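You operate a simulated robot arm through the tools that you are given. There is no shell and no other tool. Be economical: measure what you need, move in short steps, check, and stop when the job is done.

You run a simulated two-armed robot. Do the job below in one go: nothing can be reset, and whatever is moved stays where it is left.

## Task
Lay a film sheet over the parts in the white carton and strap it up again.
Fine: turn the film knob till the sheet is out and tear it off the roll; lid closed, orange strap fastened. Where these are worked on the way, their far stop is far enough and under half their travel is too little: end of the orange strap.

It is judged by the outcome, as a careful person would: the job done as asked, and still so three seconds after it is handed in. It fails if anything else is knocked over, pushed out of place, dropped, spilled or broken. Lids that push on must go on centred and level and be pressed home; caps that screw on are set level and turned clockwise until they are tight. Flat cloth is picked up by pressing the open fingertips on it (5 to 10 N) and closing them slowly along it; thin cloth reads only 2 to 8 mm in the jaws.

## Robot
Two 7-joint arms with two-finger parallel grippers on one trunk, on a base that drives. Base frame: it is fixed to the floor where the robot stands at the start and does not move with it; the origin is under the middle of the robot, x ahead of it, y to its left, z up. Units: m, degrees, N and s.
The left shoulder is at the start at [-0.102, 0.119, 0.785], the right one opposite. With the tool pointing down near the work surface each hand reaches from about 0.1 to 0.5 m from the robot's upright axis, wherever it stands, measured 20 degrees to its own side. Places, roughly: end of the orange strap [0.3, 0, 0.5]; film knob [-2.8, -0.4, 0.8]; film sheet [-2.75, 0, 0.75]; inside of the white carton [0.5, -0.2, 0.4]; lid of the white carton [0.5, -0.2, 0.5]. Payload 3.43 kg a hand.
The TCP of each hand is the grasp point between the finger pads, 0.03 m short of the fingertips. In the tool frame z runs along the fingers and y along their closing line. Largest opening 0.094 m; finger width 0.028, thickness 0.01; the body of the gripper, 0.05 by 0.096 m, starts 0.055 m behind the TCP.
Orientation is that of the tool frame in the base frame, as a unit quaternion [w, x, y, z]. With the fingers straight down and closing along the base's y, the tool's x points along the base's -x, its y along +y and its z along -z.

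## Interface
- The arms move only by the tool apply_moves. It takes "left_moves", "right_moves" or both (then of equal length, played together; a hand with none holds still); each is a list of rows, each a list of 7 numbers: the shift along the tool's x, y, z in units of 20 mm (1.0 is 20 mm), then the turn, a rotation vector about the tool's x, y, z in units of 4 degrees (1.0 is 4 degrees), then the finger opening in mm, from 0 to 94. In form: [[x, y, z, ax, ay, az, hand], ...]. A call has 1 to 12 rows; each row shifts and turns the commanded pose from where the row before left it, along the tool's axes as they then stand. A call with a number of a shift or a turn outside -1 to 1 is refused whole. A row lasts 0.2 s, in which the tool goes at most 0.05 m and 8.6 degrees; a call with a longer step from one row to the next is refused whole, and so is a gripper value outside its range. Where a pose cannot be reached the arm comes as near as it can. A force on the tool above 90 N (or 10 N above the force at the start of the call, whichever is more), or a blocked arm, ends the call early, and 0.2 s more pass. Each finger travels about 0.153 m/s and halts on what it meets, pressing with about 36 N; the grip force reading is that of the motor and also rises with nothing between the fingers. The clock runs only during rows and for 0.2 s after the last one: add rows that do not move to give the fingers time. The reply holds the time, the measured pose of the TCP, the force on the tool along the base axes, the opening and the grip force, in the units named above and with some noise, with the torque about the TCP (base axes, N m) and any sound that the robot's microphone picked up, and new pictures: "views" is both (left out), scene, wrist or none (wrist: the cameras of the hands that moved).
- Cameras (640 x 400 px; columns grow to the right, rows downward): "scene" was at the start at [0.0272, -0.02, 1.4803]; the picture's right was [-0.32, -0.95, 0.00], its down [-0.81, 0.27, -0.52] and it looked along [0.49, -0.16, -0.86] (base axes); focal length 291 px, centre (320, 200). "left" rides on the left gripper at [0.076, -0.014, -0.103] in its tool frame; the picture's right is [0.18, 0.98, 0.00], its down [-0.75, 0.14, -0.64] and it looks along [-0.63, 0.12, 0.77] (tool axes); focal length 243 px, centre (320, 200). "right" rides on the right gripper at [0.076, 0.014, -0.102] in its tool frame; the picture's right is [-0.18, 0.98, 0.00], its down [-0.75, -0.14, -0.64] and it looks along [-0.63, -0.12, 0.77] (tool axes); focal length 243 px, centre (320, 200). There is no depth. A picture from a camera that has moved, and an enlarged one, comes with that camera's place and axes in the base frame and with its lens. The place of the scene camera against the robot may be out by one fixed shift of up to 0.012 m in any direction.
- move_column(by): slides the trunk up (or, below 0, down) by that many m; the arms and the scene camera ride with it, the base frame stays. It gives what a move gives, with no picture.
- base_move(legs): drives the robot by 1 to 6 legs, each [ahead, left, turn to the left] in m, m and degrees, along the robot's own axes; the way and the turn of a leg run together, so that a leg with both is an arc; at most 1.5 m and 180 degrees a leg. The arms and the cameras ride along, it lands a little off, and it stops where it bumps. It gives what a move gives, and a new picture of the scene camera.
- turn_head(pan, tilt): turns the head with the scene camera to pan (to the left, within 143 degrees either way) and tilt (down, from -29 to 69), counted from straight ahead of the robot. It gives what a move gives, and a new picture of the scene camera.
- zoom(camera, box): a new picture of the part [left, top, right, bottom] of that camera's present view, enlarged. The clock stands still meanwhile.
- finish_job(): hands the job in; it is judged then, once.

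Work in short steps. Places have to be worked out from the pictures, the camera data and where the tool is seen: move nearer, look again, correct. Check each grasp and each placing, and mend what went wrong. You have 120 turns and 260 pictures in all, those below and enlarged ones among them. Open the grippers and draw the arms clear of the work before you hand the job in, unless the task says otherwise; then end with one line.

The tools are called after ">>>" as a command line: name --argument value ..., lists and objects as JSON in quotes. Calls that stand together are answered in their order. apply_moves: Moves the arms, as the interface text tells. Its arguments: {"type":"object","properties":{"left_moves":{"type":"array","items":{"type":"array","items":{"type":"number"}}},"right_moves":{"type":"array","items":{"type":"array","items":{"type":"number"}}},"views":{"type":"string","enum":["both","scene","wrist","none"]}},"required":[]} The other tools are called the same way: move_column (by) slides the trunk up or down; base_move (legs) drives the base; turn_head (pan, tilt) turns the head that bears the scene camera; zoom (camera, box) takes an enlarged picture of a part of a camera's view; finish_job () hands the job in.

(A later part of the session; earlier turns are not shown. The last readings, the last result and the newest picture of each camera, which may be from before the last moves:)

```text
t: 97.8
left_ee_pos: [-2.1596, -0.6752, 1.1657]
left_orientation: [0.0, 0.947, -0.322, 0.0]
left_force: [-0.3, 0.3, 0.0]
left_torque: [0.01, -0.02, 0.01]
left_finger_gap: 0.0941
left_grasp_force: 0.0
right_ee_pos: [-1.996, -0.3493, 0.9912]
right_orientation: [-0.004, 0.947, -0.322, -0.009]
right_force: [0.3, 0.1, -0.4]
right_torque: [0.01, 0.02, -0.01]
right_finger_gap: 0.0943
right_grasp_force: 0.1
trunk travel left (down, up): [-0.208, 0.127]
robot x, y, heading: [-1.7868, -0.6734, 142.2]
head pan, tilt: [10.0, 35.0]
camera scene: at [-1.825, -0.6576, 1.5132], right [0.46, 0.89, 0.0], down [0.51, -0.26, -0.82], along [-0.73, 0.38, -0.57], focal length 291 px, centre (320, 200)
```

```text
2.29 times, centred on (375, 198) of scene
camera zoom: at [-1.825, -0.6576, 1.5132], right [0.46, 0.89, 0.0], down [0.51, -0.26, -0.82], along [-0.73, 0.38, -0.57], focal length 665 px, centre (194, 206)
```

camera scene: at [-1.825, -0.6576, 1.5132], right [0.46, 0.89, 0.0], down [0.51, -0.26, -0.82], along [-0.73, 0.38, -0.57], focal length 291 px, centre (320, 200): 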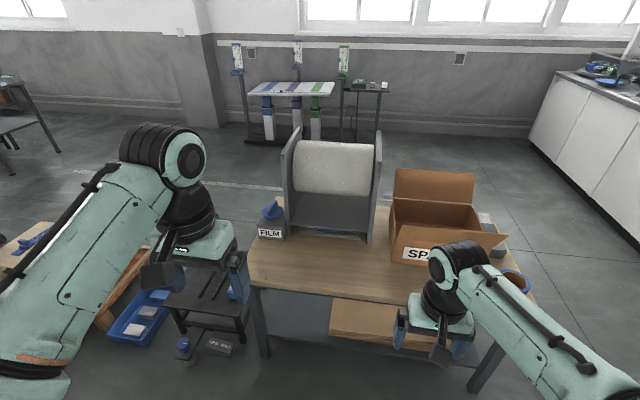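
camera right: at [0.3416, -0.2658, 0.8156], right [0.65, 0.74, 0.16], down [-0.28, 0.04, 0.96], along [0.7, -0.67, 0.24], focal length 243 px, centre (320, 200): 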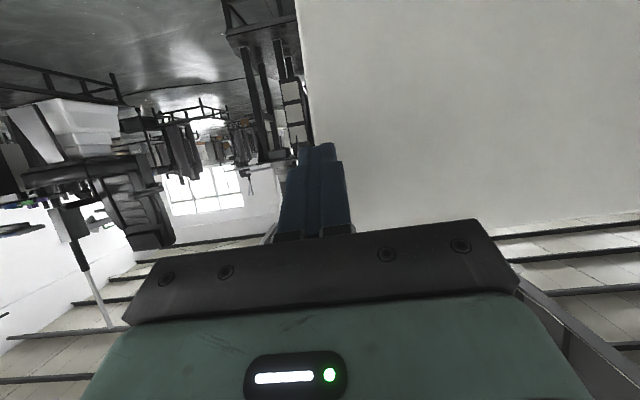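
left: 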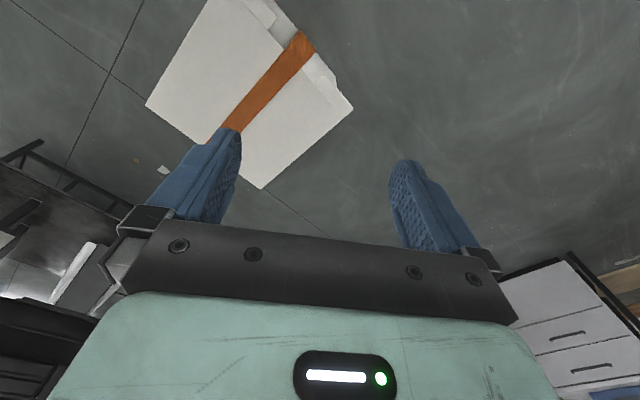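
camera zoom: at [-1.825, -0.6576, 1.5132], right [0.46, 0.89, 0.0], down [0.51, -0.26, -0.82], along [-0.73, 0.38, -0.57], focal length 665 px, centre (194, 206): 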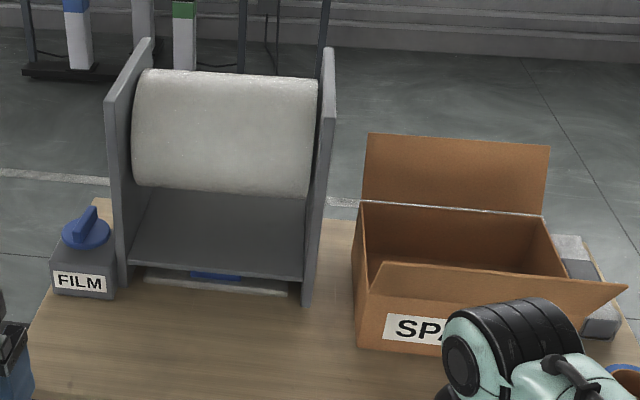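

The knob is a dial with a grip ridge on the FILM box at about (-2.795, -0.385, 0.775), and the film comes out of a slot at the stand's front foot. I'll drive nearer, moderately, and look again.

>>> base_move --legs '[[0, 0.12, 0], [0.3, 0, 0]]'

>>> turn_head --pan 15 --tilt 55

```text
t: 101.2
left_ee_pos: [-2.4738, -0.5841, 1.1655]
left_orientation: [0.001, 0.947, -0.322, 0.0]
left_force: [-0.3, 0.5, 0.2]
left_torque: [-0.01, -0.02, -0.02]
left_finger_gap: 0.0938
left_grasp_force: 0.2
right_ee_pos: [-2.3089, -0.2577, 0.9911]
right_orientation: [-0.004, 0.946, -0.323, -0.007]
right_force: [0.0, 0.5, 0.0]
right_torque: [0.01, -0.04, 0.02]
right_finger_gap: 0.0938
right_grasp_force: 0.0
trunk travel left (down, up): [-0.208, 0.127]
robot x, y, heading: [-2.0985, -0.5842, 142.5]
head pan, tilt: [10.0, 35.0]
camera scene: at [-2.1389, -0.5668, 1.5132], right [0.46, 0.89, 0.0], down [0.51, -0.27, -0.82], along [-0.73, 0.38, -0.57], focal length 291 px, centre (320, 200)
```

scene: 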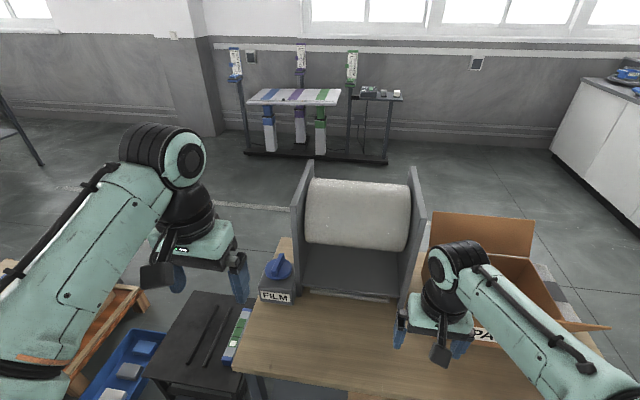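

```text
t: 102.0
left_ee_pos: [-2.4742, -0.5841, 1.1655]
left_orientation: [0.0, 0.947, -0.321, 0.0]
left_force: [0.7, 0.2, 0.4]
left_torque: [0.01, -0.01, 0.0]
left_finger_gap: 0.0942
left_grasp_force: 0.0
right_ee_pos: [-2.3088, -0.2585, 0.9927]
right_orientation: [-0.005, 0.947, -0.322, -0.008]
right_force: [-0.1, 0.1, -0.3]
right_torque: [0.01, -0.01, -0.01]
right_finger_gap: 0.0943
right_grasp_force: 0.0
trunk travel left (down, up): [-0.208, 0.127]
robot x, y, heading: [-2.0993, -0.5824, 142.3]
head pan, tilt: [15.0, 55.0]
camera scene: at [-2.1269, -0.5803, 1.485], right [0.39, 0.92, 0.0], down [0.76, -0.32, -0.57], along [-0.53, 0.22, -0.82], focal length 291 px, centre (320, 200)
```

scene: 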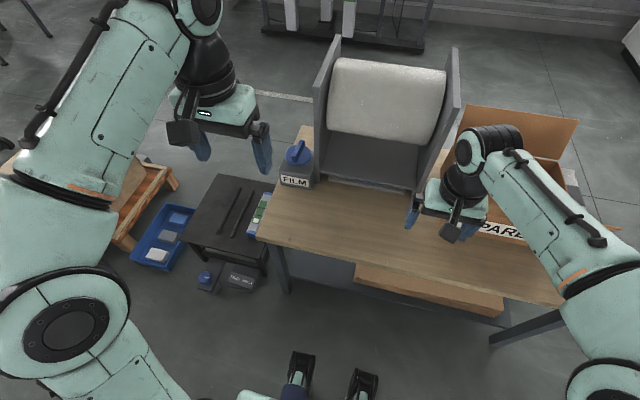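

I'll drive 0.12 m further forward (feet stay clear of the stool and table) and zoom in on the knob.

>>> base_move --legs '[[0.12, 0, 0]]'

>>> zoom --camera "scene" --box '[250, 90, 450, 215]'

```text
t: 103.2
left_ee_pos: [-2.5669, -0.5119, 1.1649]
left_orientation: [0.0, 0.947, -0.323, 0.0]
left_force: [-0.5, 0.7, 0.3]
left_torque: [-0.02, 0.01, 0.02]
left_finger_gap: 0.0941
left_grasp_force: 0.1
right_ee_pos: [-2.4024, -0.1858, 0.9914]
right_orientation: [-0.004, 0.947, -0.322, -0.008]
right_force: [-0.9, 0.8, 0.4]
right_torque: [0.01, -0.02, 0.03]
right_finger_gap: 0.0943
right_grasp_force: 0.1
trunk travel left (down, up): [-0.208, 0.127]
robot x, y, heading: [-2.1963, -0.5161, 142.2]
head pan, tilt: [15.0, 55.0]
camera scene: at [-2.2208, -0.5081, 1.4849], right [0.38, 0.92, 0.0], down [0.76, -0.31, -0.57], along [-0.53, 0.22, -0.82], focal length 291 px, centre (320, 200)
```

scene: 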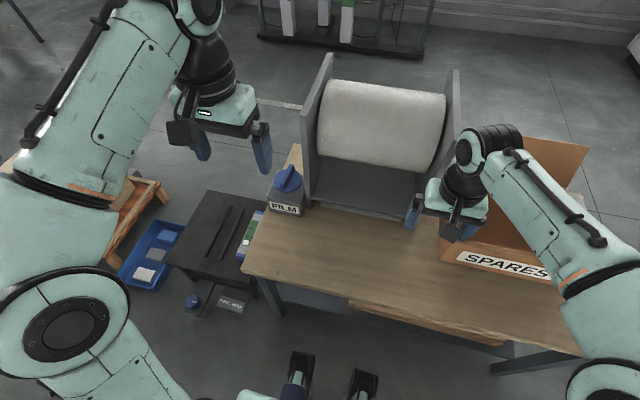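

```text
3.20 times, centred on (350, 152) of scene
camera zoom: at [-2.2208, -0.5081, 1.4849], right [0.38, 0.92, 0.0], down [0.76, -0.31, -0.57], along [-0.53, 0.22, -0.82], focal length 931 px, centre (224, 352)
```

zoom: 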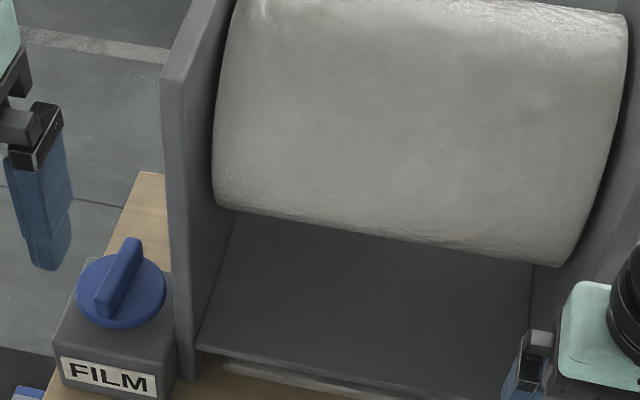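

The knob's ridge points straight ahead, so the default closing direction fits it. I'll bring the left hand forward and down above it with a slight forward tilt to stay clear of the stand's panel.

>>> apply_moves --left_moves '[[-0.9, 0.16, 0.9, 0, -0.35, 0, 94], [-0.9, 0.16, 0.9, 0, -0.35, 0, 94], [-0.9, 0.16, 0.9, 0, -0.35, 0, 94], [-0.9, 0.16, 0.9, 0, -0.35, 0, 94], [-0.9, 0.16, 0.9, 0, -0.35, 0, 94], [-0.9, 0.16, 0.9, 0, -0.35, 0, 80], [-0.9, 0.16, 0.9, 0, -0.35, 0, 70], [-0.9, 0.16, 0.9, 0, -0.35, 0, 60], [-0.9, 0.16, 0.9, 0, -0.35, 0, 60], [-0.9, 0.16, 0.9, 0, -0.35, 0, 60], [-0.9, 0.16, 0.9, 0, -0.35, 0, 60]]' --views "both"

```text
t: 105.6
left_ee_pos: [-2.7622, -0.4062, 0.9934]
left_orientation: [-0.043, 0.938, -0.32, -0.127]
left_force: [0.2, 0.3, 0.7]
left_torque: [0.02, -0.01, 0.02]
left_finger_gap: 0.0598
left_grasp_force: 0.1
right_ee_pos: [-2.4028, -0.1863, 0.9926]
right_orientation: [-0.005, 0.946, -0.323, -0.008]
right_force: [-0.5, 0.2, 0.1]
right_torque: [0.0, 0.01, 0.02]
right_finger_gap: 0.094
right_grasp_force: 0.0
trunk travel left (down, up): [-0.208, 0.127]
robot x, y, heading: [-2.1949, -0.5134, 142.6]
head pan, tilt: [15.0, 55.0]
camera scene: at [-2.2206, -0.5082, 1.4849], right [0.38, 0.92, 0.0], down [0.76, -0.31, -0.57], along [-0.53, 0.22, -0.82], focal length 291 px, centre (320, 200)
camera left: at [-2.6749, -0.4553, 1.0723], right [-0.46, -0.89, -0.05], down [-0.53, 0.23, 0.82], along [-0.72, 0.4, -0.57], focal length 243 px, centre (320, 200)
```

scene: 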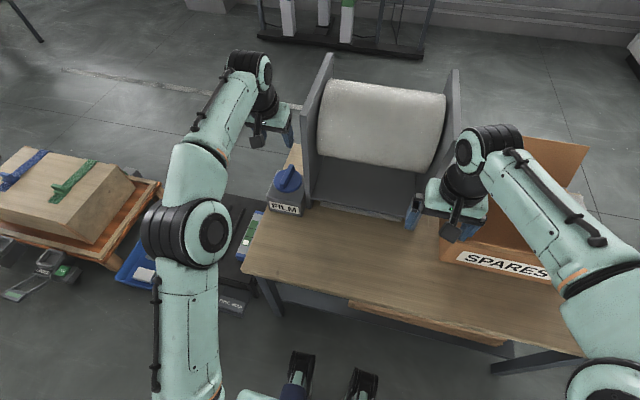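
left: 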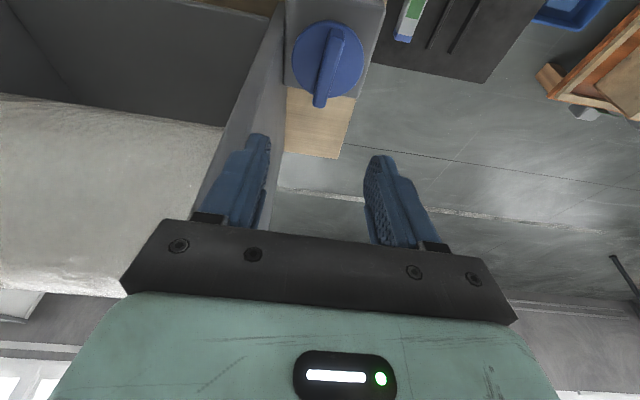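

The knob is at about (-2.798, -0.385, 0.775), with its ridge within 4° of my forward direction. I'll tilt 16° more to stay ahead of the panel and descend most of the way.

>>> apply_moves --left_moves '[[0, 0, 0, 0, -1, 0, 50], [0, 0, 0, 0, -1, 0, 50], [0, 0, 0, 0, -1, 0, 50], [0, 0, 0, 0, -1, 0, 50], [0.345, 0.04, 0.98, 0, 0, 0, 50], [0.345, 0.04, 0.98, 0, 0, 0, 50], [0.345, 0.04, 0.98, 0, 0, 0, 50], [0.345, 0.04, 0.98, 0, 0, 0, 50], [0.345, 0.04, 0.98, 0, 0, 0, 50], [0.345, 0.04, 0.98, 0, 0, 0, 50], [0.345, 0.04, 0.98, 0, 0, 0, 50]]' --views "wrist"

```text
t: 108.0
left_ee_pos: [-2.7908, -0.393, 0.8515]
left_orientation: [-0.089, 0.911, -0.31, -0.256]
left_force: [0.8, -0.1, 0.4]
left_torque: [0.02, -0.01, 0.0]
left_finger_gap: 0.0501
left_grasp_force: 0.2
right_ee_pos: [-2.4019, -0.1864, 0.9909]
right_orientation: [-0.005, 0.946, -0.323, -0.008]
right_force: [0.4, 0.4, 0.5]
right_torque: [-0.02, -0.03, 0.0]
right_finger_gap: 0.0941
right_grasp_force: 0.0
trunk travel left (down, up): [-0.208, 0.127]
robot x, y, heading: [-2.1893, -0.5133, 142.2]
head pan, tilt: [15.0, 55.0]
camera left: at [-2.6882, -0.4532, 0.8994], right [-0.47, -0.88, -0.1], down [-0.33, 0.08, 0.94], along [-0.82, 0.48, -0.33], focal length 243 px, centre (320, 200)
```

left: 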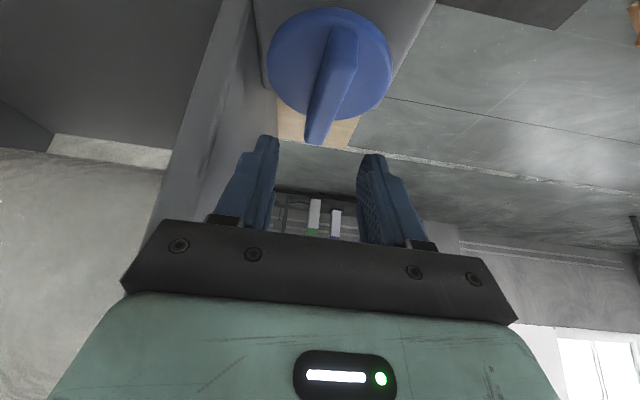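

Aligned laterally; I'll lower straight down another 60 mm and check before gripping.

>>> apply_moves --left_moves '[[0.54, 0, 0.88, 0, 0, 0, 50], [0.54, 0, 0.88, 0, 0, 0, 50], [0.54, 0, 0.88, 0, 0, 0, 50], [0, 0, 0, 0, 0, 0, 50]]' --views "both"

```text
t: 109.0
left_ee_pos: [-2.7891, -0.3915, 0.792]
left_orientation: [-0.088, 0.911, -0.31, -0.258]
left_force: [1.8, -1.2, 10.3]
left_torque: [-0.15, 0.09, -0.03]
left_finger_gap: 0.0501
left_grasp_force: 0.1
right_ee_pos: [-2.4006, -0.187, 0.992]
right_orientation: [-0.004, 0.947, -0.321, -0.008]
right_force: [0.4, 0.5, 1.3]
right_torque: [-0.02, -0.02, 0.01]
right_finger_gap: 0.0941
right_grasp_force: 0.0
trunk travel left (down, up): [-0.208, 0.127]
robot x, y, heading: [-2.1926, -0.5128, 142.3]
head pan, tilt: [15.0, 55.0]
camera scene: at [-2.2188, -0.5089, 1.4851], right [0.38, 0.92, 0.0], down [0.76, -0.31, -0.57], along [-0.53, 0.22, -0.82], focal length 291 px, centre (320, 200)
camera left: at [-2.687, -0.4513, 0.8391], right [-0.48, -0.87, -0.1], down [-0.33, 0.07, 0.94], along [-0.82, 0.48, -0.32], focal length 243 px, centre (320, 200)
```

scene: 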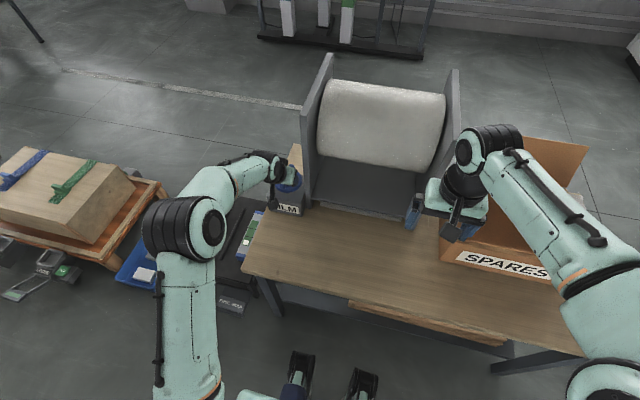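
left: 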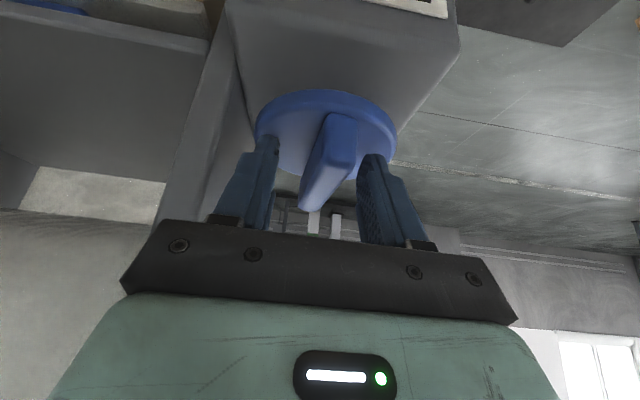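

The fingertips rest on the disc with the ridge between them. I'll lift 2 mm, close on the ridge, and test a small clockwise turn.

>>> apply_moves --left_moves '[[-0.05, 0, -0.1, 0, 0, 0, 40], [0, 0, 0, 0, 0, 0, 20], [0, 0, 0, 0, 0, 0, 5], [0, 0, 0, 0, 0, 0, 5], [0, 0, 0, 0.52, 0, 0.85, 5], [0, 0, 0, 0.52, 0, 0.85, 5], [0, 0, 0, 0.52, 0, 0.85, 5], [0, 0, 0, 0, 0, 0, 5]]' --views "both"

```text
t: 110.8
left_ee_pos: [-2.791, -0.3952, 0.7919]
left_orientation: [-0.112, 0.875, -0.402, -0.246]
left_force: [-6.9, -17.7, 8.5]
left_torque: [-1.12, -0.65, 0.39]
left_finger_gap: 0.0225
left_grasp_force: 44.9
right_ee_pos: [-2.4034, -0.1879, 0.9932]
right_orientation: [-0.005, 0.947, -0.322, -0.008]
right_force: [0.4, 0.3, 0.2]
right_torque: [-0.03, 0.02, 0.05]
right_finger_gap: 0.0943
right_grasp_force: 0.1
trunk travel left (down, up): [-0.208, 0.127]
robot x, y, heading: [-2.1947, -0.5109, 142.4]
head pan, tilt: [15.0, 55.0]
camera scene: at [-2.2201, -0.5107, 1.485], right [0.38, 0.92, 0.0], down [0.76, -0.31, -0.57], along [-0.53, 0.22, -0.82], focal length 291 px, centre (320, 200)
camera left: at [-2.7041, -0.4761, 0.8398], right [-0.64, -0.76, -0.1], down [-0.31, 0.14, 0.94], along [-0.7, 0.64, -0.33], focal length 243 px, centre (320, 200)
```

scene: 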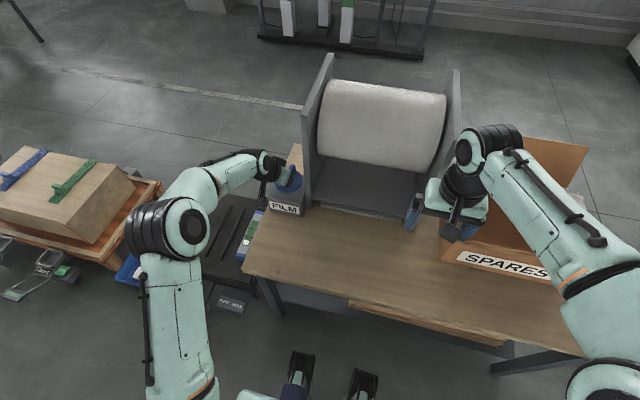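
left: 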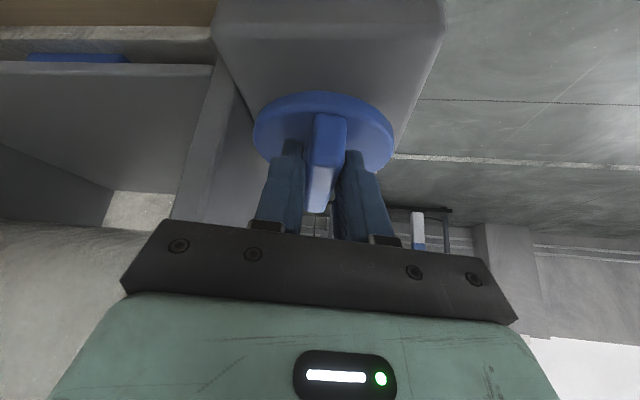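

The ridge turned with the hand at low torque. I'll continue clockwise by about 50°.

>>> apply_moves --left_moves '[[0, 0, 0, 0.58, 0, 0.95, 5], [0, 0, 0, 0.58, 0, 0.95, 5], [0, 0, 0, 0.58, 0, 0.95, 5], [0, 0, 0, 0.58, 0, 0.95, 5], [0, 0, 0, 0.58, 0, 0.95, 5], [0, 0, 0, 0.58, 0, 0.95, 5], [0, 0, 0, 0.58, 0, 0.95, 5], [0, 0, 0, 0.58, 0, 0.95, 5], [0, 0, 0, 0.58, 0, 0.95, 5], [0, 0, 0, 0.58, 0, 0.95, 5], [0, 0, 0, 0.58, 0, 0.95, 5]]' --views "both"

```text
t: 113.2
left_ee_pos: [-2.8084, -0.4023, 0.7919]
left_orientation: [0.192, -0.636, 0.723, 0.19]
left_force: [-65.4, -19.2, 3.6]
left_torque: [0.32, 0.22, 1.59]
left_finger_gap: 0.0228
left_grasp_force: 45.0
right_ee_pos: [-2.4081, -0.1886, 0.991]
right_orientation: [-0.005, 0.947, -0.322, -0.007]
right_force: [0.4, -0.6, -0.2]
right_torque: [-0.01, 0.01, 0.0]
right_finger_gap: 0.094
right_grasp_force: 0.0
trunk travel left (down, up): [-0.208, 0.127]
robot x, y, heading: [-2.1911, -0.5109, 142.3]
head pan, tilt: [15.0, 55.0]
camera scene: at [-2.2278, -0.5109, 1.4848], right [0.38, 0.92, 0.0], down [0.76, -0.31, -0.57], along [-0.53, 0.22, -0.82], focal length 291 px, centre (320, 200)
camera left: at [-2.8071, -0.5217, 0.8401], right [-1.0, -0.04, -0.07], down [-0.08, 0.32, 0.94], along [-0.02, 0.95, -0.33], focal length 243 px, centre (320, 200)
```

scene: 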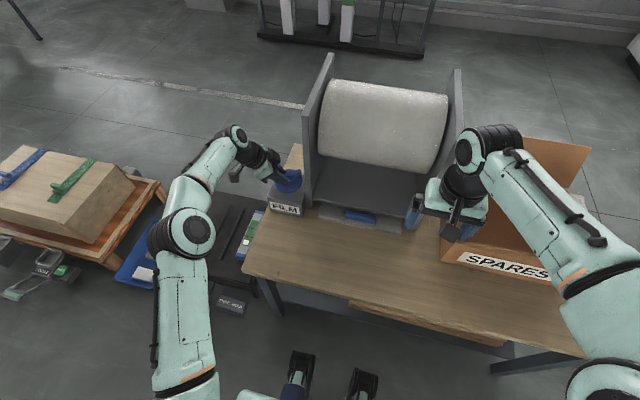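
left: 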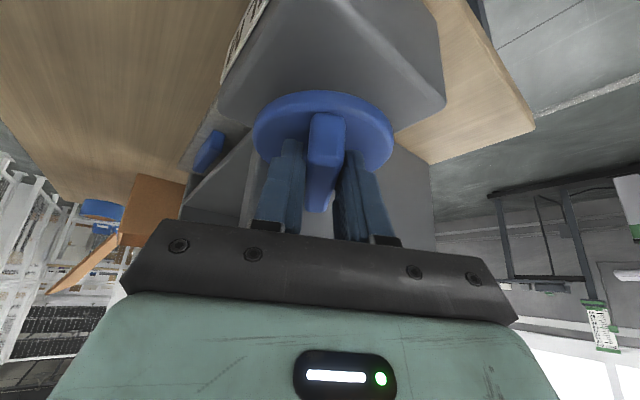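

The knob has turned about 60° and something blue has come out at the slot, but side force has built up. I'll zoom in on the slot while easing the hand towards the knob's axis.

>>> apply_moves --left_moves '[[0, 0.35, 0, 0, 0, 0, 5], [0, 0, 0, 0, 0, 0, 5]]' --views "none"

>>> zoom --camera "scene" --box '[250, 130, 450, 255]'

```text
t: 113.8
left_ee_pos: [-2.8082, -0.4029, 0.7919]
left_orientation: [0.196, -0.635, 0.725, 0.183]
left_force: [-41.0, -30.0, 8.6]
left_torque: [0.65, 0.72, 0.97]
left_finger_gap: 0.0227
left_grasp_force: 44.9
right_ee_pos: [-2.4046, -0.1893, 0.9928]
right_orientation: [-0.006, 0.946, -0.323, -0.008]
right_force: [0.0, -0.1, -0.6]
right_torque: [-0.01, 0.0, -0.02]
right_finger_gap: 0.0941
right_grasp_force: 0.0
trunk travel left (down, up): [-0.208, 0.127]
robot x, y, heading: [-2.1951, -0.5115, 142.6]
head pan, tilt: [15.0, 55.0]
```

```text
3.20 times, centred on (350, 192) of scene
camera zoom: at [-2.2238, -0.5126, 1.4849], right [0.38, 0.92, 0.0], down [0.76, -0.31, -0.57], along [-0.53, 0.22, -0.82], focal length 931 px, centre (224, 224)
```

zoom: 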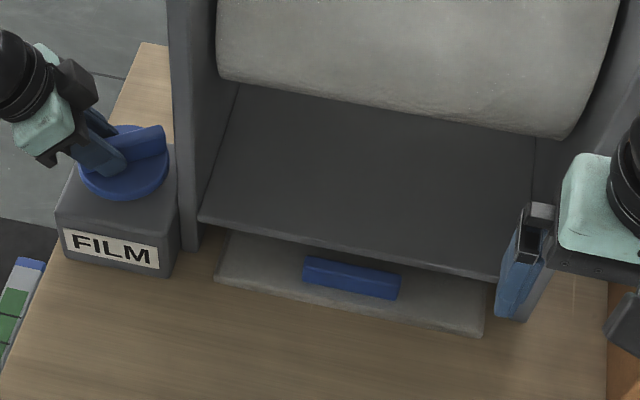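

The sheet comes out with a blue grip bar on it, as I turn. The knob's axis lies about 18 mm ahead of my TCP, so I'll relieve the offset and turn on around that axis.

>>> apply_moves --left_moves '[[0.35, 0.5, -0.2, 0, 0, 0, 5], [0, 0.07, 0, 0.58, 0, 0.95, 5], [0, 0.07, 0, 0.58, 0, 0.95, 5], [0, 0.07, 0, 0.58, 0, 0.95, 5], [0, 0.07, 0, 0.58, 0, 0.95, 5], [0, 0.07, 0, 0.58, 0, 0.95, 5], [0, 0.07, 0, 0.58, 0, 0.95, 5], [0, 0.07, 0, 0.58, 0, 0.95, 5], [0, 0.07, 0, 0.58, 0, 0.95, 5], [0, 0.07, 0, 0.58, 0, 0.95, 5], [0, 0.07, 0, 0.58, 0, 0.95, 5]]' --views "scene"

>>> zoom --camera "scene" --box '[200, 110, 440, 260]'

```text
t: 114.9
left_ee_pos: [-2.8102, -0.403, 0.7937]
left_orientation: [0.204, -0.545, 0.794, 0.176]
left_force: [-40.5, 18.6, -14.3]
left_torque: [-0.56, 0.5, 1.04]
left_finger_gap: 0.0298
left_grasp_force: 21.5
left hand out of reach, approached as far as the arm can: row 2, 3, 4, 5
right_ee_pos: [-2.4077, -0.1837, 0.9901]
right_orientation: [-0.003, 0.946, -0.323, -0.005]
right_force: [0.4, 1.3, -0.4]
right_torque: [0.0, -0.03, 0.02]
right_finger_gap: 0.0941
right_grasp_force: 0.1
trunk travel left (down, up): [-0.208, 0.127]
robot x, y, heading: [-2.1966, -0.5146, 142.5]
head pan, tilt: [15.0, 55.0]
stopped in row 5 (left hand): the force on the tool passed its limit at 92 N (the readings are from after the stop); the commanded pose is now the measured one
camera scene: at [-2.2267, -0.5045, 1.4845], right [0.39, 0.92, 0.0], down [0.76, -0.32, -0.57], along [-0.53, 0.22, -0.82], focal length 291 px, centre (320, 200)
```

scene: 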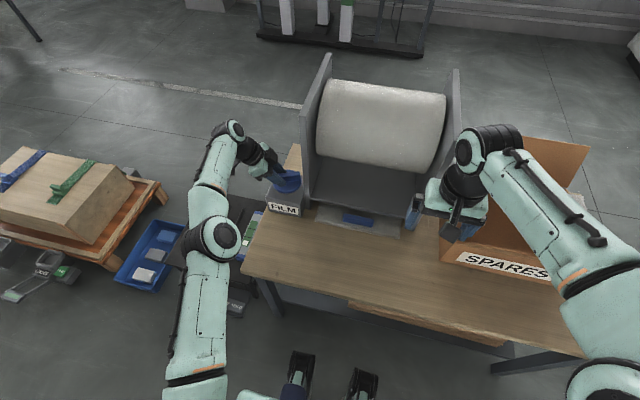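

```text
2.67 times, centred on (320, 185) of scene
camera zoom: at [-2.2267, -0.5045, 1.4845], right [0.39, 0.92, 0.0], down [0.76, -0.32, -0.57], along [-0.53, 0.22, -0.82], focal length 776 px, centre (320, 240)
```

zoom: 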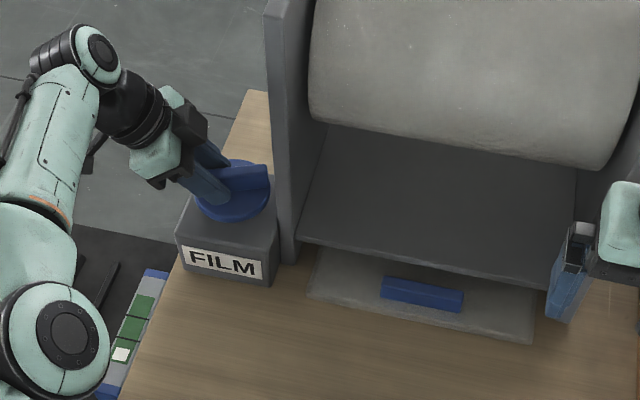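

The arm ran out of wrist range after about 73°. I'll release, lift, rotate the hand back, and then push the ridge's left end round with closed fingers.

>>> apply_moves --left_moves '[[0, 0, 0, 0, 0, 0, 60], [0, 0, 0, 0, 0, 0, 60], [-0.52, 0, -0.85, 0, 0, 0, 60], [-0.52, 0, -0.85, 0, 0, 0, 60], [-0.52, 0, -0.85, 0, 0, 0, 60], [0, 0, 0, -0.58, 0, -0.95, 30], [0, 0, 0, -0.58, 0, -0.95, 0], [0, 0, 0, -0.58, 0, -0.95, 0], [0, 0, 0, -0.58, 0, -0.95, 0], [0, 0, 0, -0.58, 0, -0.95, 0], [0, 0, 0, -0.58, 0, -0.95, 0], [0, 0, 0, -0.58, 0, -0.95, 0]]' --views "none"

>>> apply_moves --left_moves '[[0, 0, 0, -0.58, 0, -0.95, 0], [0, 0, 0, -0.58, 0, -0.95, 0], [0, 0, 0, -0.58, 0, -0.95, 0], [0, 0, 0, -0.58, 0, -0.95, 0], [0, 0, 0, -0.58, 0, -0.95, 0], [0, 0, 0, -0.58, 0, -0.95, 0], [0, 0, 0, -0.58, 0, -0.95, 0], [0, 0, 0, -0.58, 0, -0.95, 0], [0, 0, 0, -0.58, 0, -0.95, 0], [0.815, 0.2, -0.5, 0, 0, 0, 0], [0.815, 0.2, -0.5, 0, 0, 0, 0], [0.815, 0.2, -0.5, 0, 0, 0, 0]]' --views "both"

```text
t: 117.5
left_ee_pos: [-2.7992, -0.4062, 0.8553]
left_orientation: [-0.164, 0.733, -0.619, -0.23]
left_force: [-0.1, 0.9, 0.0]
left_torque: [0.01, 0.0, 0.02]
left_finger_gap: 0.0
left_grasp_force: 32.9
right_ee_pos: [-2.4041, -0.1856, 0.9916]
right_orientation: [-0.005, 0.947, -0.323, -0.008]
right_force: [0.2, 0.4, 0.3]
right_torque: [-0.01, 0.01, -0.02]
right_finger_gap: 0.0941
right_grasp_force: 0.0
trunk travel left (down, up): [-0.208, 0.127]
robot x, y, heading: [-2.194, -0.5134, 142.3]
head pan, tilt: [15.0, 55.0]
```

```text
t: 120.1
left_ee_pos: [-2.7631, -0.4522, 0.8545]
left_orientation: [-0.091, 0.898, -0.327, -0.279]
left_force: [0.1, 0.9, 0.9]
left_torque: [-0.02, 0.02, 0.0]
left_finger_gap: 0.0002
left_grasp_force: 33.3
right_ee_pos: [-2.4024, -0.1863, 0.993]
right_orientation: [-0.005, 0.946, -0.323, -0.009]
right_force: [0.1, -0.3, -0.4]
right_torque: [0.02, -0.04, 0.01]
right_finger_gap: 0.094
right_grasp_force: 0.1
trunk travel left (down, up): [-0.208, 0.127]
robot x, y, heading: [-2.1965, -0.512, 142.3]
head pan, tilt: [15.0, 55.0]
camera scene: at [-2.2206, -0.5086, 1.485], right [0.38, 0.92, 0.0], down [0.76, -0.32, -0.57], along [-0.53, 0.22, -0.82], focal length 291 px, centre (320, 200)
camera left: at [-2.6607, -0.5171, 0.8962], right [-0.51, -0.86, -0.09], down [-0.28, 0.07, 0.96], along [-0.81, 0.51, -0.28], focal length 243 px, centre (320, 200)
```

scene: 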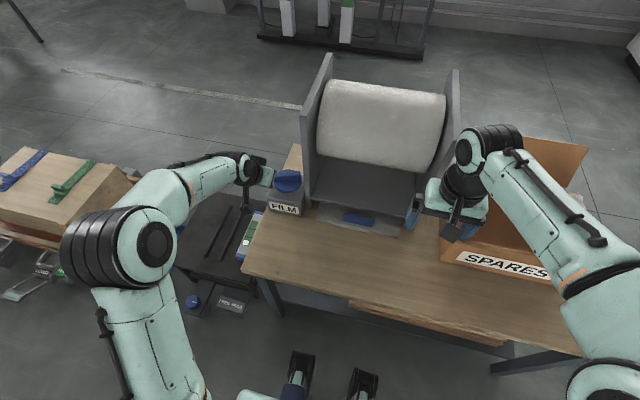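
left: 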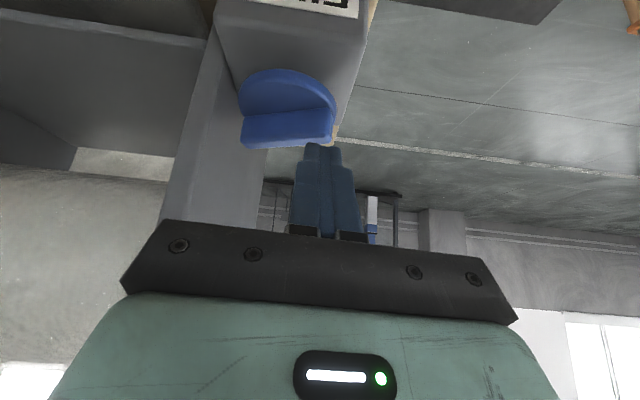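

The ridge now lies across (about 85°). The fingers are just behind its left end, so I'll lower 50 mm and push forward.

>>> apply_moves --left_moves '[[0.52, 0.1, 0.85, 0, 0, 0, 0], [0.52, 0.1, 0.85, 0, 0, 0, 0], [0.26, 0, 0.43, 0, 0, 0, 0], [-0.85, 0, 0.52, 0, 0, 0, 0], [-0.85, 0, 0.52, 0, 0, 0, 0], [-0.85, 0, 0.52, 0, 0, 0, 0], [0, 0, 0, 0, 0, 0, 0]]' --views "both"

```text
t: 121.7
left_ee_pos: [-2.815, -0.4169, 0.8085]
left_orientation: [-0.093, 0.898, -0.326, -0.281]
left_force: [-3.7, -6.1, 9.4]
left_torque: [0.14, 0.23, 0.13]
left_finger_gap: 0.0001
left_grasp_force: 32.8
right_ee_pos: [-2.402, -0.1859, 0.9916]
right_orientation: [-0.004, 0.946, -0.323, -0.008]
right_force: [-0.4, -0.3, 0.0]
right_torque: [-0.01, 0.0, -0.01]
right_finger_gap: 0.094
right_grasp_force: 0.1
trunk travel left (down, up): [-0.208, 0.127]
robot x, y, heading: [-2.1971, -0.5138, 142.3]
head pan, tilt: [15.0, 55.0]
camera scene: at [-2.2204, -0.5091, 1.485], right [0.38, 0.92, 0.0], down [0.76, -0.31, -0.57], along [-0.53, 0.22, -0.82], focal length 291 px, centre (320, 200)
camera left: at [-2.713, -0.4814, 0.8492], right [-0.51, -0.86, -0.09], down [-0.28, 0.07, 0.96], along [-0.81, 0.51, -0.27], focal length 243 px, centre (320, 200)
```

scene: 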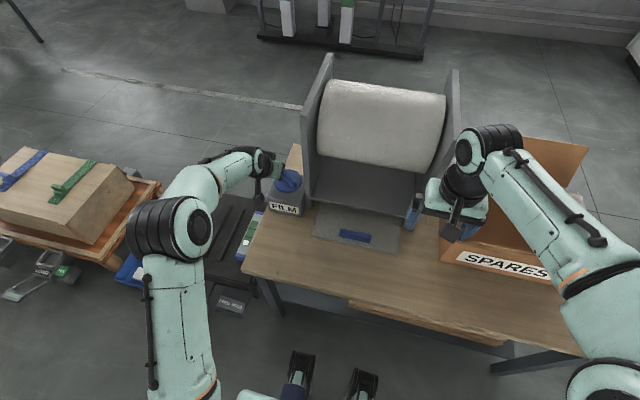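
left: 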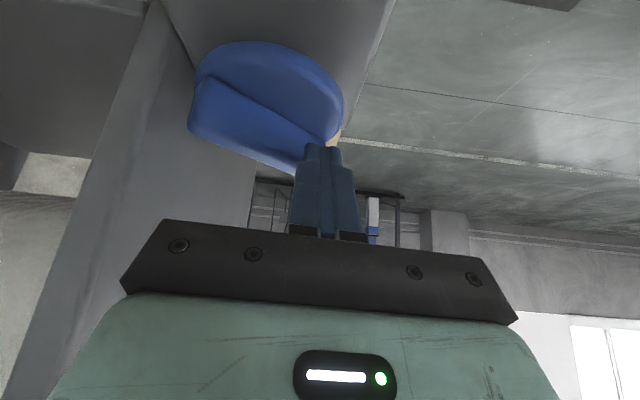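

The push works and the sheet is coming out further. I'll continue the arc: forward, then to the right.

>>> apply_moves --left_moves '[[-0.6, 0, 0.36, 0, 0, 0, 0], [-0.5, 0, 0.3, 0, 0, 0, 0], [-0.1, -0.35, 0.06, 0, 0, 0, 0], [0, -0.4, 0, 0, 0, 0, 0], [0, -0.4, 0, 0, 0, 0, 0], [0, -0.4, 0, 0, 0, 0, 0], [0, 0, 0, 0, 0, 0, 0]]' --views "both"

```text
t: 123.3
left_ee_pos: [-2.8292, -0.3913, 0.8062]
left_orientation: [-0.082, 0.901, -0.317, -0.283]
left_force: [-46.9, -29.1, 3.0]
left_torque: [-0.51, 0.88, 1.48]
left_finger_gap: 0.0
left_grasp_force: 32.6
right_ee_pos: [-2.4082, -0.1883, 0.9925]
right_orientation: [-0.006, 0.947, -0.322, -0.007]
right_force: [0.3, 0.2, 0.5]
right_torque: [-0.02, 0.01, -0.01]
right_finger_gap: 0.0942
right_grasp_force: 0.0
trunk travel left (down, up): [-0.208, 0.127]
robot x, y, heading: [-2.1931, -0.5076, 142.7]
head pan, tilt: [15.0, 55.0]
camera scene: at [-2.2263, -0.512, 1.4849], right [0.38, 0.92, 0.0], down [0.76, -0.31, -0.57], along [-0.53, 0.22, -0.82], focal length 291 px, centre (320, 200)
camera left: at [-2.7249, -0.4526, 0.8482], right [-0.49, -0.87, -0.07], down [-0.27, 0.07, 0.96], along [-0.83, 0.49, -0.27], focal length 243 px, centre (320, 200)
```

scene: 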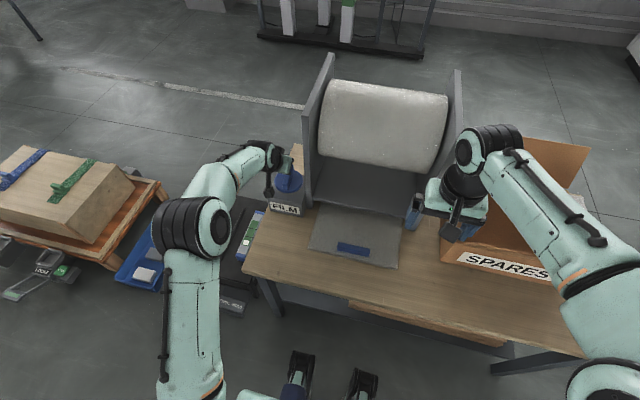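
left: 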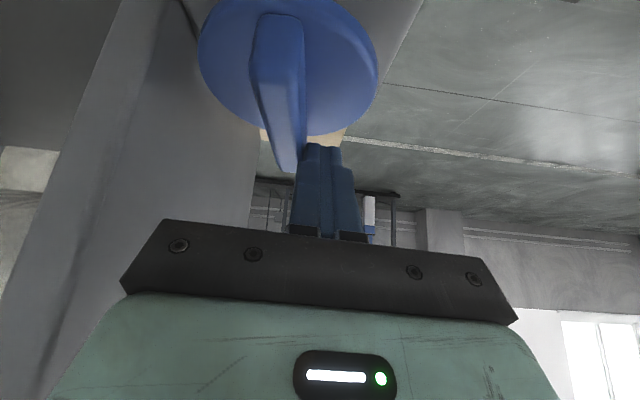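

Sideways resistance jumped to about 50 N with the ridge near 175°, so this may be the stop. I'll zoom in on the sheet.

>>> zoom --camera "scene" --box '[250, 150, 450, 275]'

>>> apply_moves --left_moves '[[0, -0.25, 0, 0, 0, 0, 0], [0, 0, 0, 0, 0, 0, 0]]' --views "wrist"

```text
3.20 times, centred on (350, 212) of scene
camera zoom: at [-2.2263, -0.512, 1.4849], right [0.38, 0.92, 0.0], down [0.76, -0.31, -0.57], along [-0.53, 0.22, -0.82], focal length 931 px, centre (224, 160)
```

zoom: 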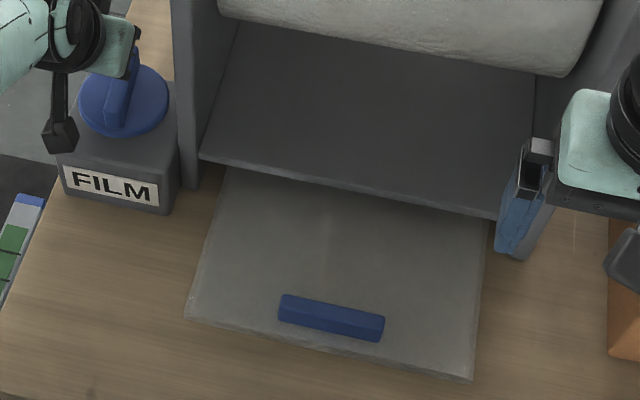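

```text
t: 123.9
left_ee_pos: [-2.8279, -0.3912, 0.807]
left_orientation: [-0.08, 0.901, -0.317, -0.285]
left_force: [-49.0, -38.1, 5.7]
left_torque: [-0.58, 1.02, 1.69]
left_finger_gap: 0.0
left_grasp_force: 33.1
right_ee_pos: [-2.4068, -0.1885, 0.9926]
right_orientation: [-0.006, 0.947, -0.322, -0.008]
right_force: [-0.5, 0.3, -1.0]
right_torque: [0.0, 0.01, -0.04]
right_finger_gap: 0.0939
right_grasp_force: 0.1
trunk travel left (down, up): [-0.208, 0.127]
robot x, y, heading: [-2.1927, -0.51, 142.2]
head pan, tilt: [15.0, 55.0]
camera left: at [-2.7239, -0.452, 0.8482], right [-0.49, -0.87, -0.07], down [-0.27, 0.08, 0.96], along [-0.83, 0.49, -0.27], focal length 243 px, centre (320, 200)
```

left: 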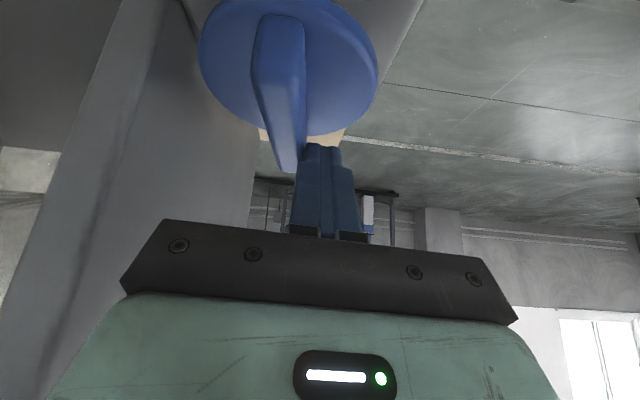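

No more movement at 60 N: the knob is at its stop and the sheet lies out with its blue bar at about (-2.53, -0.28). I'll withdraw the left hand and turn the right hand to grip the bar across its width.

>>> apply_moves --left_moves '[[0, 0.6, 0, 0, 0, 0, 0], [-0.52, 0.4, -0.85, 0, 0, 0, 0], [-0.52, 0, -0.85, 0, 0, 0, 0], [-0.52, 0, -0.85, 0, 0, 0, 0], [-0.52, 0, -0.85, 0, 0, 0, 0], [-0.52, 0, -0.85, 0, 0, 0, 0], [0.6, 0.3, -0.9, 0, 0.5, 0, 0], [0.6, 0.3, -0.9, 0, 0.5, 0, 30], [0.6, 0.3, -0.9, 0, 0.5, 0, 60], [0.6, 0.3, -0.9, 0, 0.5, 0, 94], [0.6, 0.3, -0.9, 0, 0.5, 0, 94], [0.6, 0.3, -0.9, 0, 0.5, 0, 94]]' --right_moves '[[0, 0, 0, 0, 0, 1, 94], [0, 0, 0, 0, 0, 1, 94], [0, 0, 0, 0, 0, 1, 94], [0, 0, 0, 0, 0, 1, 94], [0, 0, 0, 0, 0, 1, 94], [0, 0, 0, 0, 0, 1, 94], [0, 0, 0, 0, 0, 1, 94], [0, 0, 0, 0, 0, 1, 94], [0, 0, 0, 0, 0, 1, 94], [0, 0, 0, 0, 0, 1, 94], [0, 0, 0, 0, 0, 1, 94], [0, 0, 0, 0, 0, 1, 94]]' --views "none"

>>> apply_moves --right_moves '[[0, 0, 0, 0, 0, 1, 94], [0, 0, 0, 0, 0, 1, 94], [0, 0, 0, 0, 0, 1, 94], [0, 0, 0, 0, 0, 1, 94], [0, 0, 0, 0, 0, 1, 94], [0, 0, 0, 0, 0, 1, 94], [0, 0, 0, 0, 0, 1, 94], [0, 0, 0, 0, 0, 1, 94], [0, 0, 0, 0, 0, 1, 94], [0, 0, 0, 0, 0, 1, 94], [0, 0, 0, 0, 0, 0.5, 94]]' --views "both"

```text
t: 126.5
left_ee_pos: [-2.7543, -0.4861, 0.9672]
left_orientation: [-0.056, 0.923, -0.335, -0.183]
left_force: [0.7, -0.2, 0.5]
left_torque: [-0.01, 0.01, 0.01]
left_finger_gap: 0.0938
left_grasp_force: 0.0
right_ee_pos: [-2.4033, -0.1859, 0.9925]
right_orientation: [0.0, 0.733, -0.68, -0.009]
right_force: [-0.5, -0.4, 0.4]
right_torque: [-0.01, 0.01, 0.0]
right_finger_gap: 0.0939
right_grasp_force: 0.0
trunk travel left (down, up): [-0.208, 0.127]
robot x, y, heading: [-2.197, -0.5084, 142.4]
head pan, tilt: [15.0, 55.0]
```

```text
t: 128.9
left_ee_pos: [-2.7541, -0.4864, 0.9664]
left_orientation: [-0.057, 0.922, -0.335, -0.182]
left_force: [-0.1, -0.2, -0.4]
left_torque: [0.04, 0.03, -0.02]
left_finger_gap: 0.0942
left_grasp_force: 0.1
right_ee_pos: [-2.4037, -0.1863, 0.9908]
right_orientation: [-0.003, -0.44, 0.898, 0.01]
right_force: [0.6, -1.2, -0.2]
right_torque: [-0.02, -0.05, 0.0]
right_finger_gap: 0.0941
right_grasp_force: 0.1
trunk travel left (down, up): [-0.208, 0.127]
robot x, y, heading: [-2.1928, -0.5114, 142.1]
head pan, tilt: [15.0, 55.0]
camera scene: at [-2.2209, -0.5082, 1.485], right [0.38, 0.92, 0.0], down [0.76, -0.32, -0.57], along [-0.53, 0.22, -0.82], focal length 291 px, centre (320, 200)
camera right: at [-2.4602, -0.239, 1.0928], right [-0.66, 0.75, 0.02], down [0.58, 0.5, 0.64], along [0.47, 0.44, -0.77], focal length 243 px, centre (320, 200)
```

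scene: 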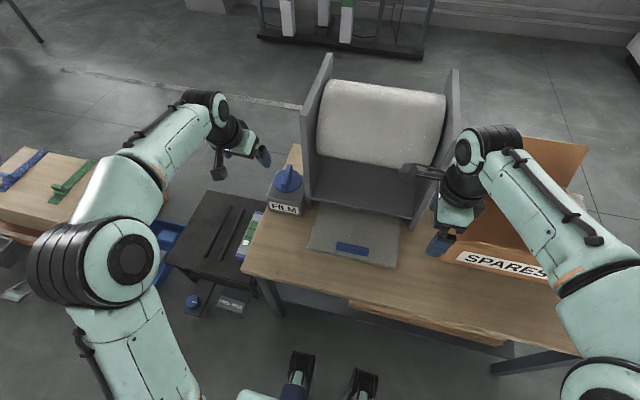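
right: 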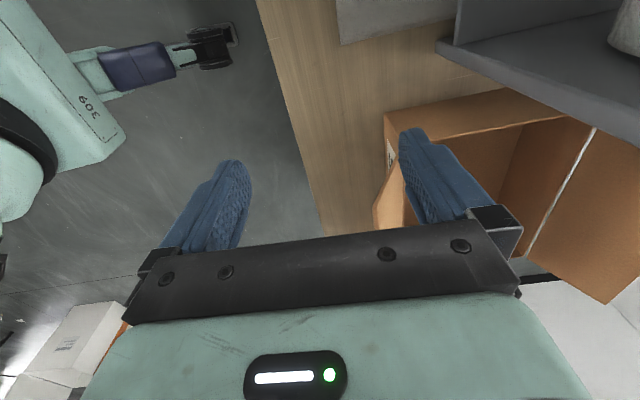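

The hand now closes along the forward direction. I'll move above the bar at z≈0.85 for a closer look.

>>> apply_moves --right_moves '[[0.94, 0.25, 0.8, 0, 0, 0, 94], [0.94, 0.25, 0.8, 0, 0, 0, 94], [0.94, 0.25, 0.8, 0, 0, 0, 94], [0.94, 0.25, 0.8, 0, 0, 0, 94], [0.94, 0.25, 0.8, 0, 0, 0, 94], [0.94, 0.25, 0.8, 0, 0, 0, 94], [0.94, 0.25, 0.8, 0, 0, 0, 94], [0.94, 0.25, 0.8, 0, 0, 0, 94]]' --views "both"

```text
t: 130.7
left_ee_pos: [-2.7548, -0.4862, 0.9672]
left_orientation: [-0.057, 0.922, -0.336, -0.182]
left_force: [0.0, 0.4, 0.2]
left_torque: [-0.02, 0.02, 0.03]
left_finger_gap: 0.0937
left_grasp_force: 0.0
right_ee_pos: [-2.5293, -0.2783, 0.8637]
right_orientation: [-0.003, -0.441, 0.897, 0.01]
right_force: [-0.1, -1.2, 1.1]
right_torque: [0.0, -0.02, 0.01]
right_finger_gap: 0.094
right_grasp_force: 0.1
trunk travel left (down, up): [-0.208, 0.127]
robot x, y, heading: [-2.1924, -0.5155, 142.6]
head pan, tilt: [15.0, 55.0]
camera scene: at [-2.2214, -0.5084, 1.4849], right [0.38, 0.92, 0.0], down [0.76, -0.32, -0.57], along [-0.53, 0.22, -0.82], focal length 291 px, centre (320, 200)
camera right: at [-2.5862, -0.3314, 0.9651], right [-0.67, 0.75, 0.02], down [0.58, 0.5, 0.64], along [0.47, 0.44, -0.77], focal length 243 px, centre (320, 200)
```

scene: 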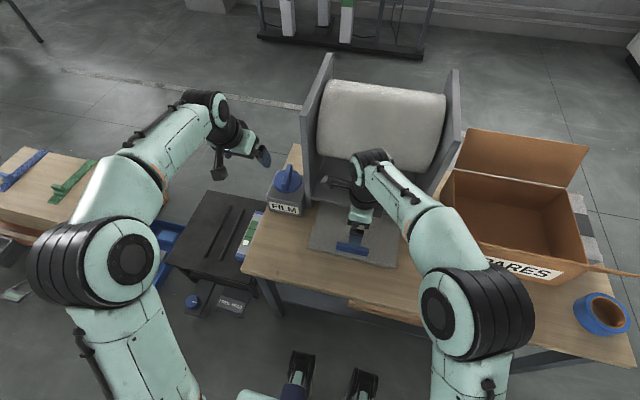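
right: 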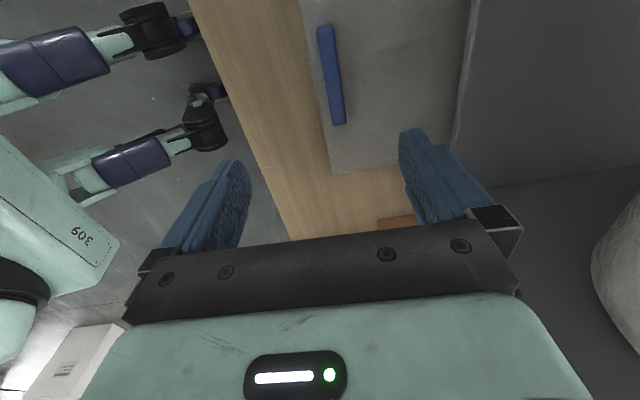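

Triangulated bar centre is (-2.543, -0.265, ≈0.655), exactly parallel to the gripper's x axis. I'll shift 19 mm forward and descend to z≈0.70.

>>> apply_moves --right_moves '[[0, 0.3, 0.9, 0, 0, 0, 94], [0, 0.3, 0.9, 0, 0, 0, 94], [0, 0.3, 0.9, 0, 0, 0, 94], [0, 0, 0.9, 0, 0, 0, 94], [0, 0, 0.9, 0, 0, 0, 80], [0, 0, 0.9, 0, 0, 0, 70], [0, 0, 0.9, 0, 0, 0, 60], [0, 0, 0.9, 0, 0, 0, 60], [0, 0, 0.9, 0, 0, 0, 60]]' --views "both"

```text
t: 132.7
left_ee_pos: [-2.7547, -0.4878, 0.9663]
left_orientation: [-0.057, 0.923, -0.335, -0.183]
left_force: [-0.4, -1.0, -0.6]
left_torque: [0.02, -0.01, -0.01]
left_finger_gap: 0.0942
left_grasp_force: 0.0
right_ee_pos: [-2.5437, -0.2638, 0.7016]
right_orientation: [-0.003, -0.44, 0.898, 0.01]
right_force: [-0.5, 0.4, 0.0]
right_torque: [0.02, -0.04, -0.01]
right_finger_gap: 0.0598
right_grasp_force: 0.1
trunk travel left (down, up): [-0.208, 0.127]
robot x, y, heading: [-2.1922, -0.5125, 142.5]
head pan, tilt: [15.0, 55.0]
camera scene: at [-2.221, -0.5082, 1.485], right [0.38, 0.92, 0.0], down [0.76, -0.32, -0.57], along [-0.53, 0.22, -0.82], focal length 291 px, centre (320, 200)
camera right: at [-2.6012, -0.3171, 0.8036], right [-0.66, 0.75, 0.02], down [0.58, 0.5, 0.64], along [0.47, 0.44, -0.77], focal length 243 px, centre (320, 200)
```

scene: 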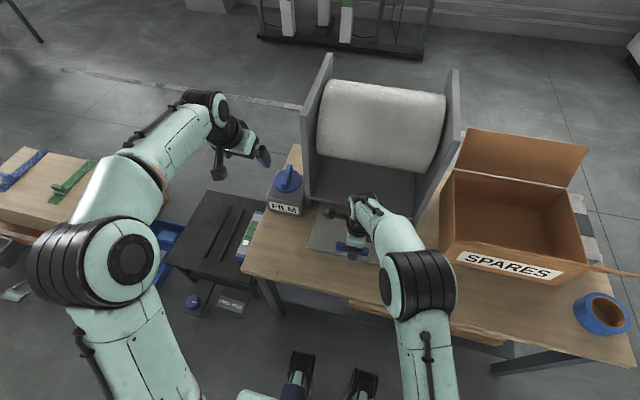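
right: 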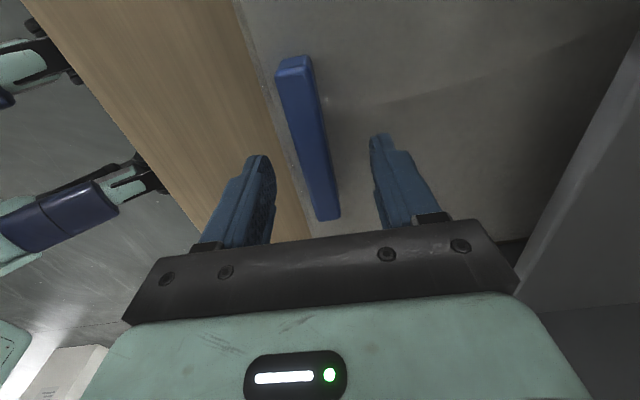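

The bar is between the fingers; I'll descend to a light touch.

>>> apply_moves --right_moves '[[0, 0, 0.5, 0, 0, 0, 60], [0, 0, 0.4, 0, 0, 0, 60], [0, 0, 0.3, 0, 0, 0, 60], [0, 0, 0, 0, 0, 0, 60]]' --views "wrist"

```text
t: 133.7
left_ee_pos: [-2.7525, -0.487, 0.9688]
left_orientation: [-0.057, 0.922, -0.335, -0.184]
left_force: [-0.4, -0.5, -0.1]
left_torque: [-0.03, 0.03, 0.0]
left_finger_gap: 0.0937
left_grasp_force: 0.0
right_ee_pos: [-2.5469, -0.2633, 0.6849]
right_orientation: [-0.007, -0.44, 0.898, 0.014]
right_force: [5.3, 4.8, 43.8]
right_torque: [1.07, 1.04, -0.05]
right_finger_gap: 0.0602
right_grasp_force: 0.4
trunk travel left (down, up): [-0.208, 0.127]
robot x, y, heading: [-2.1896, -0.5081, 142.2]
head pan, tilt: [15.0, 55.0]
camera right: at [-2.6018, -0.3174, 0.7867], right [-0.66, 0.75, 0.03], down [0.59, 0.5, 0.64], along [0.46, 0.44, -0.77], focal length 243 px, centre (320, 200)
```

right: 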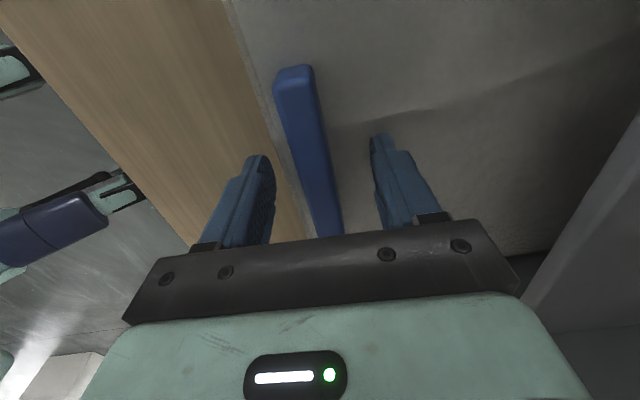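

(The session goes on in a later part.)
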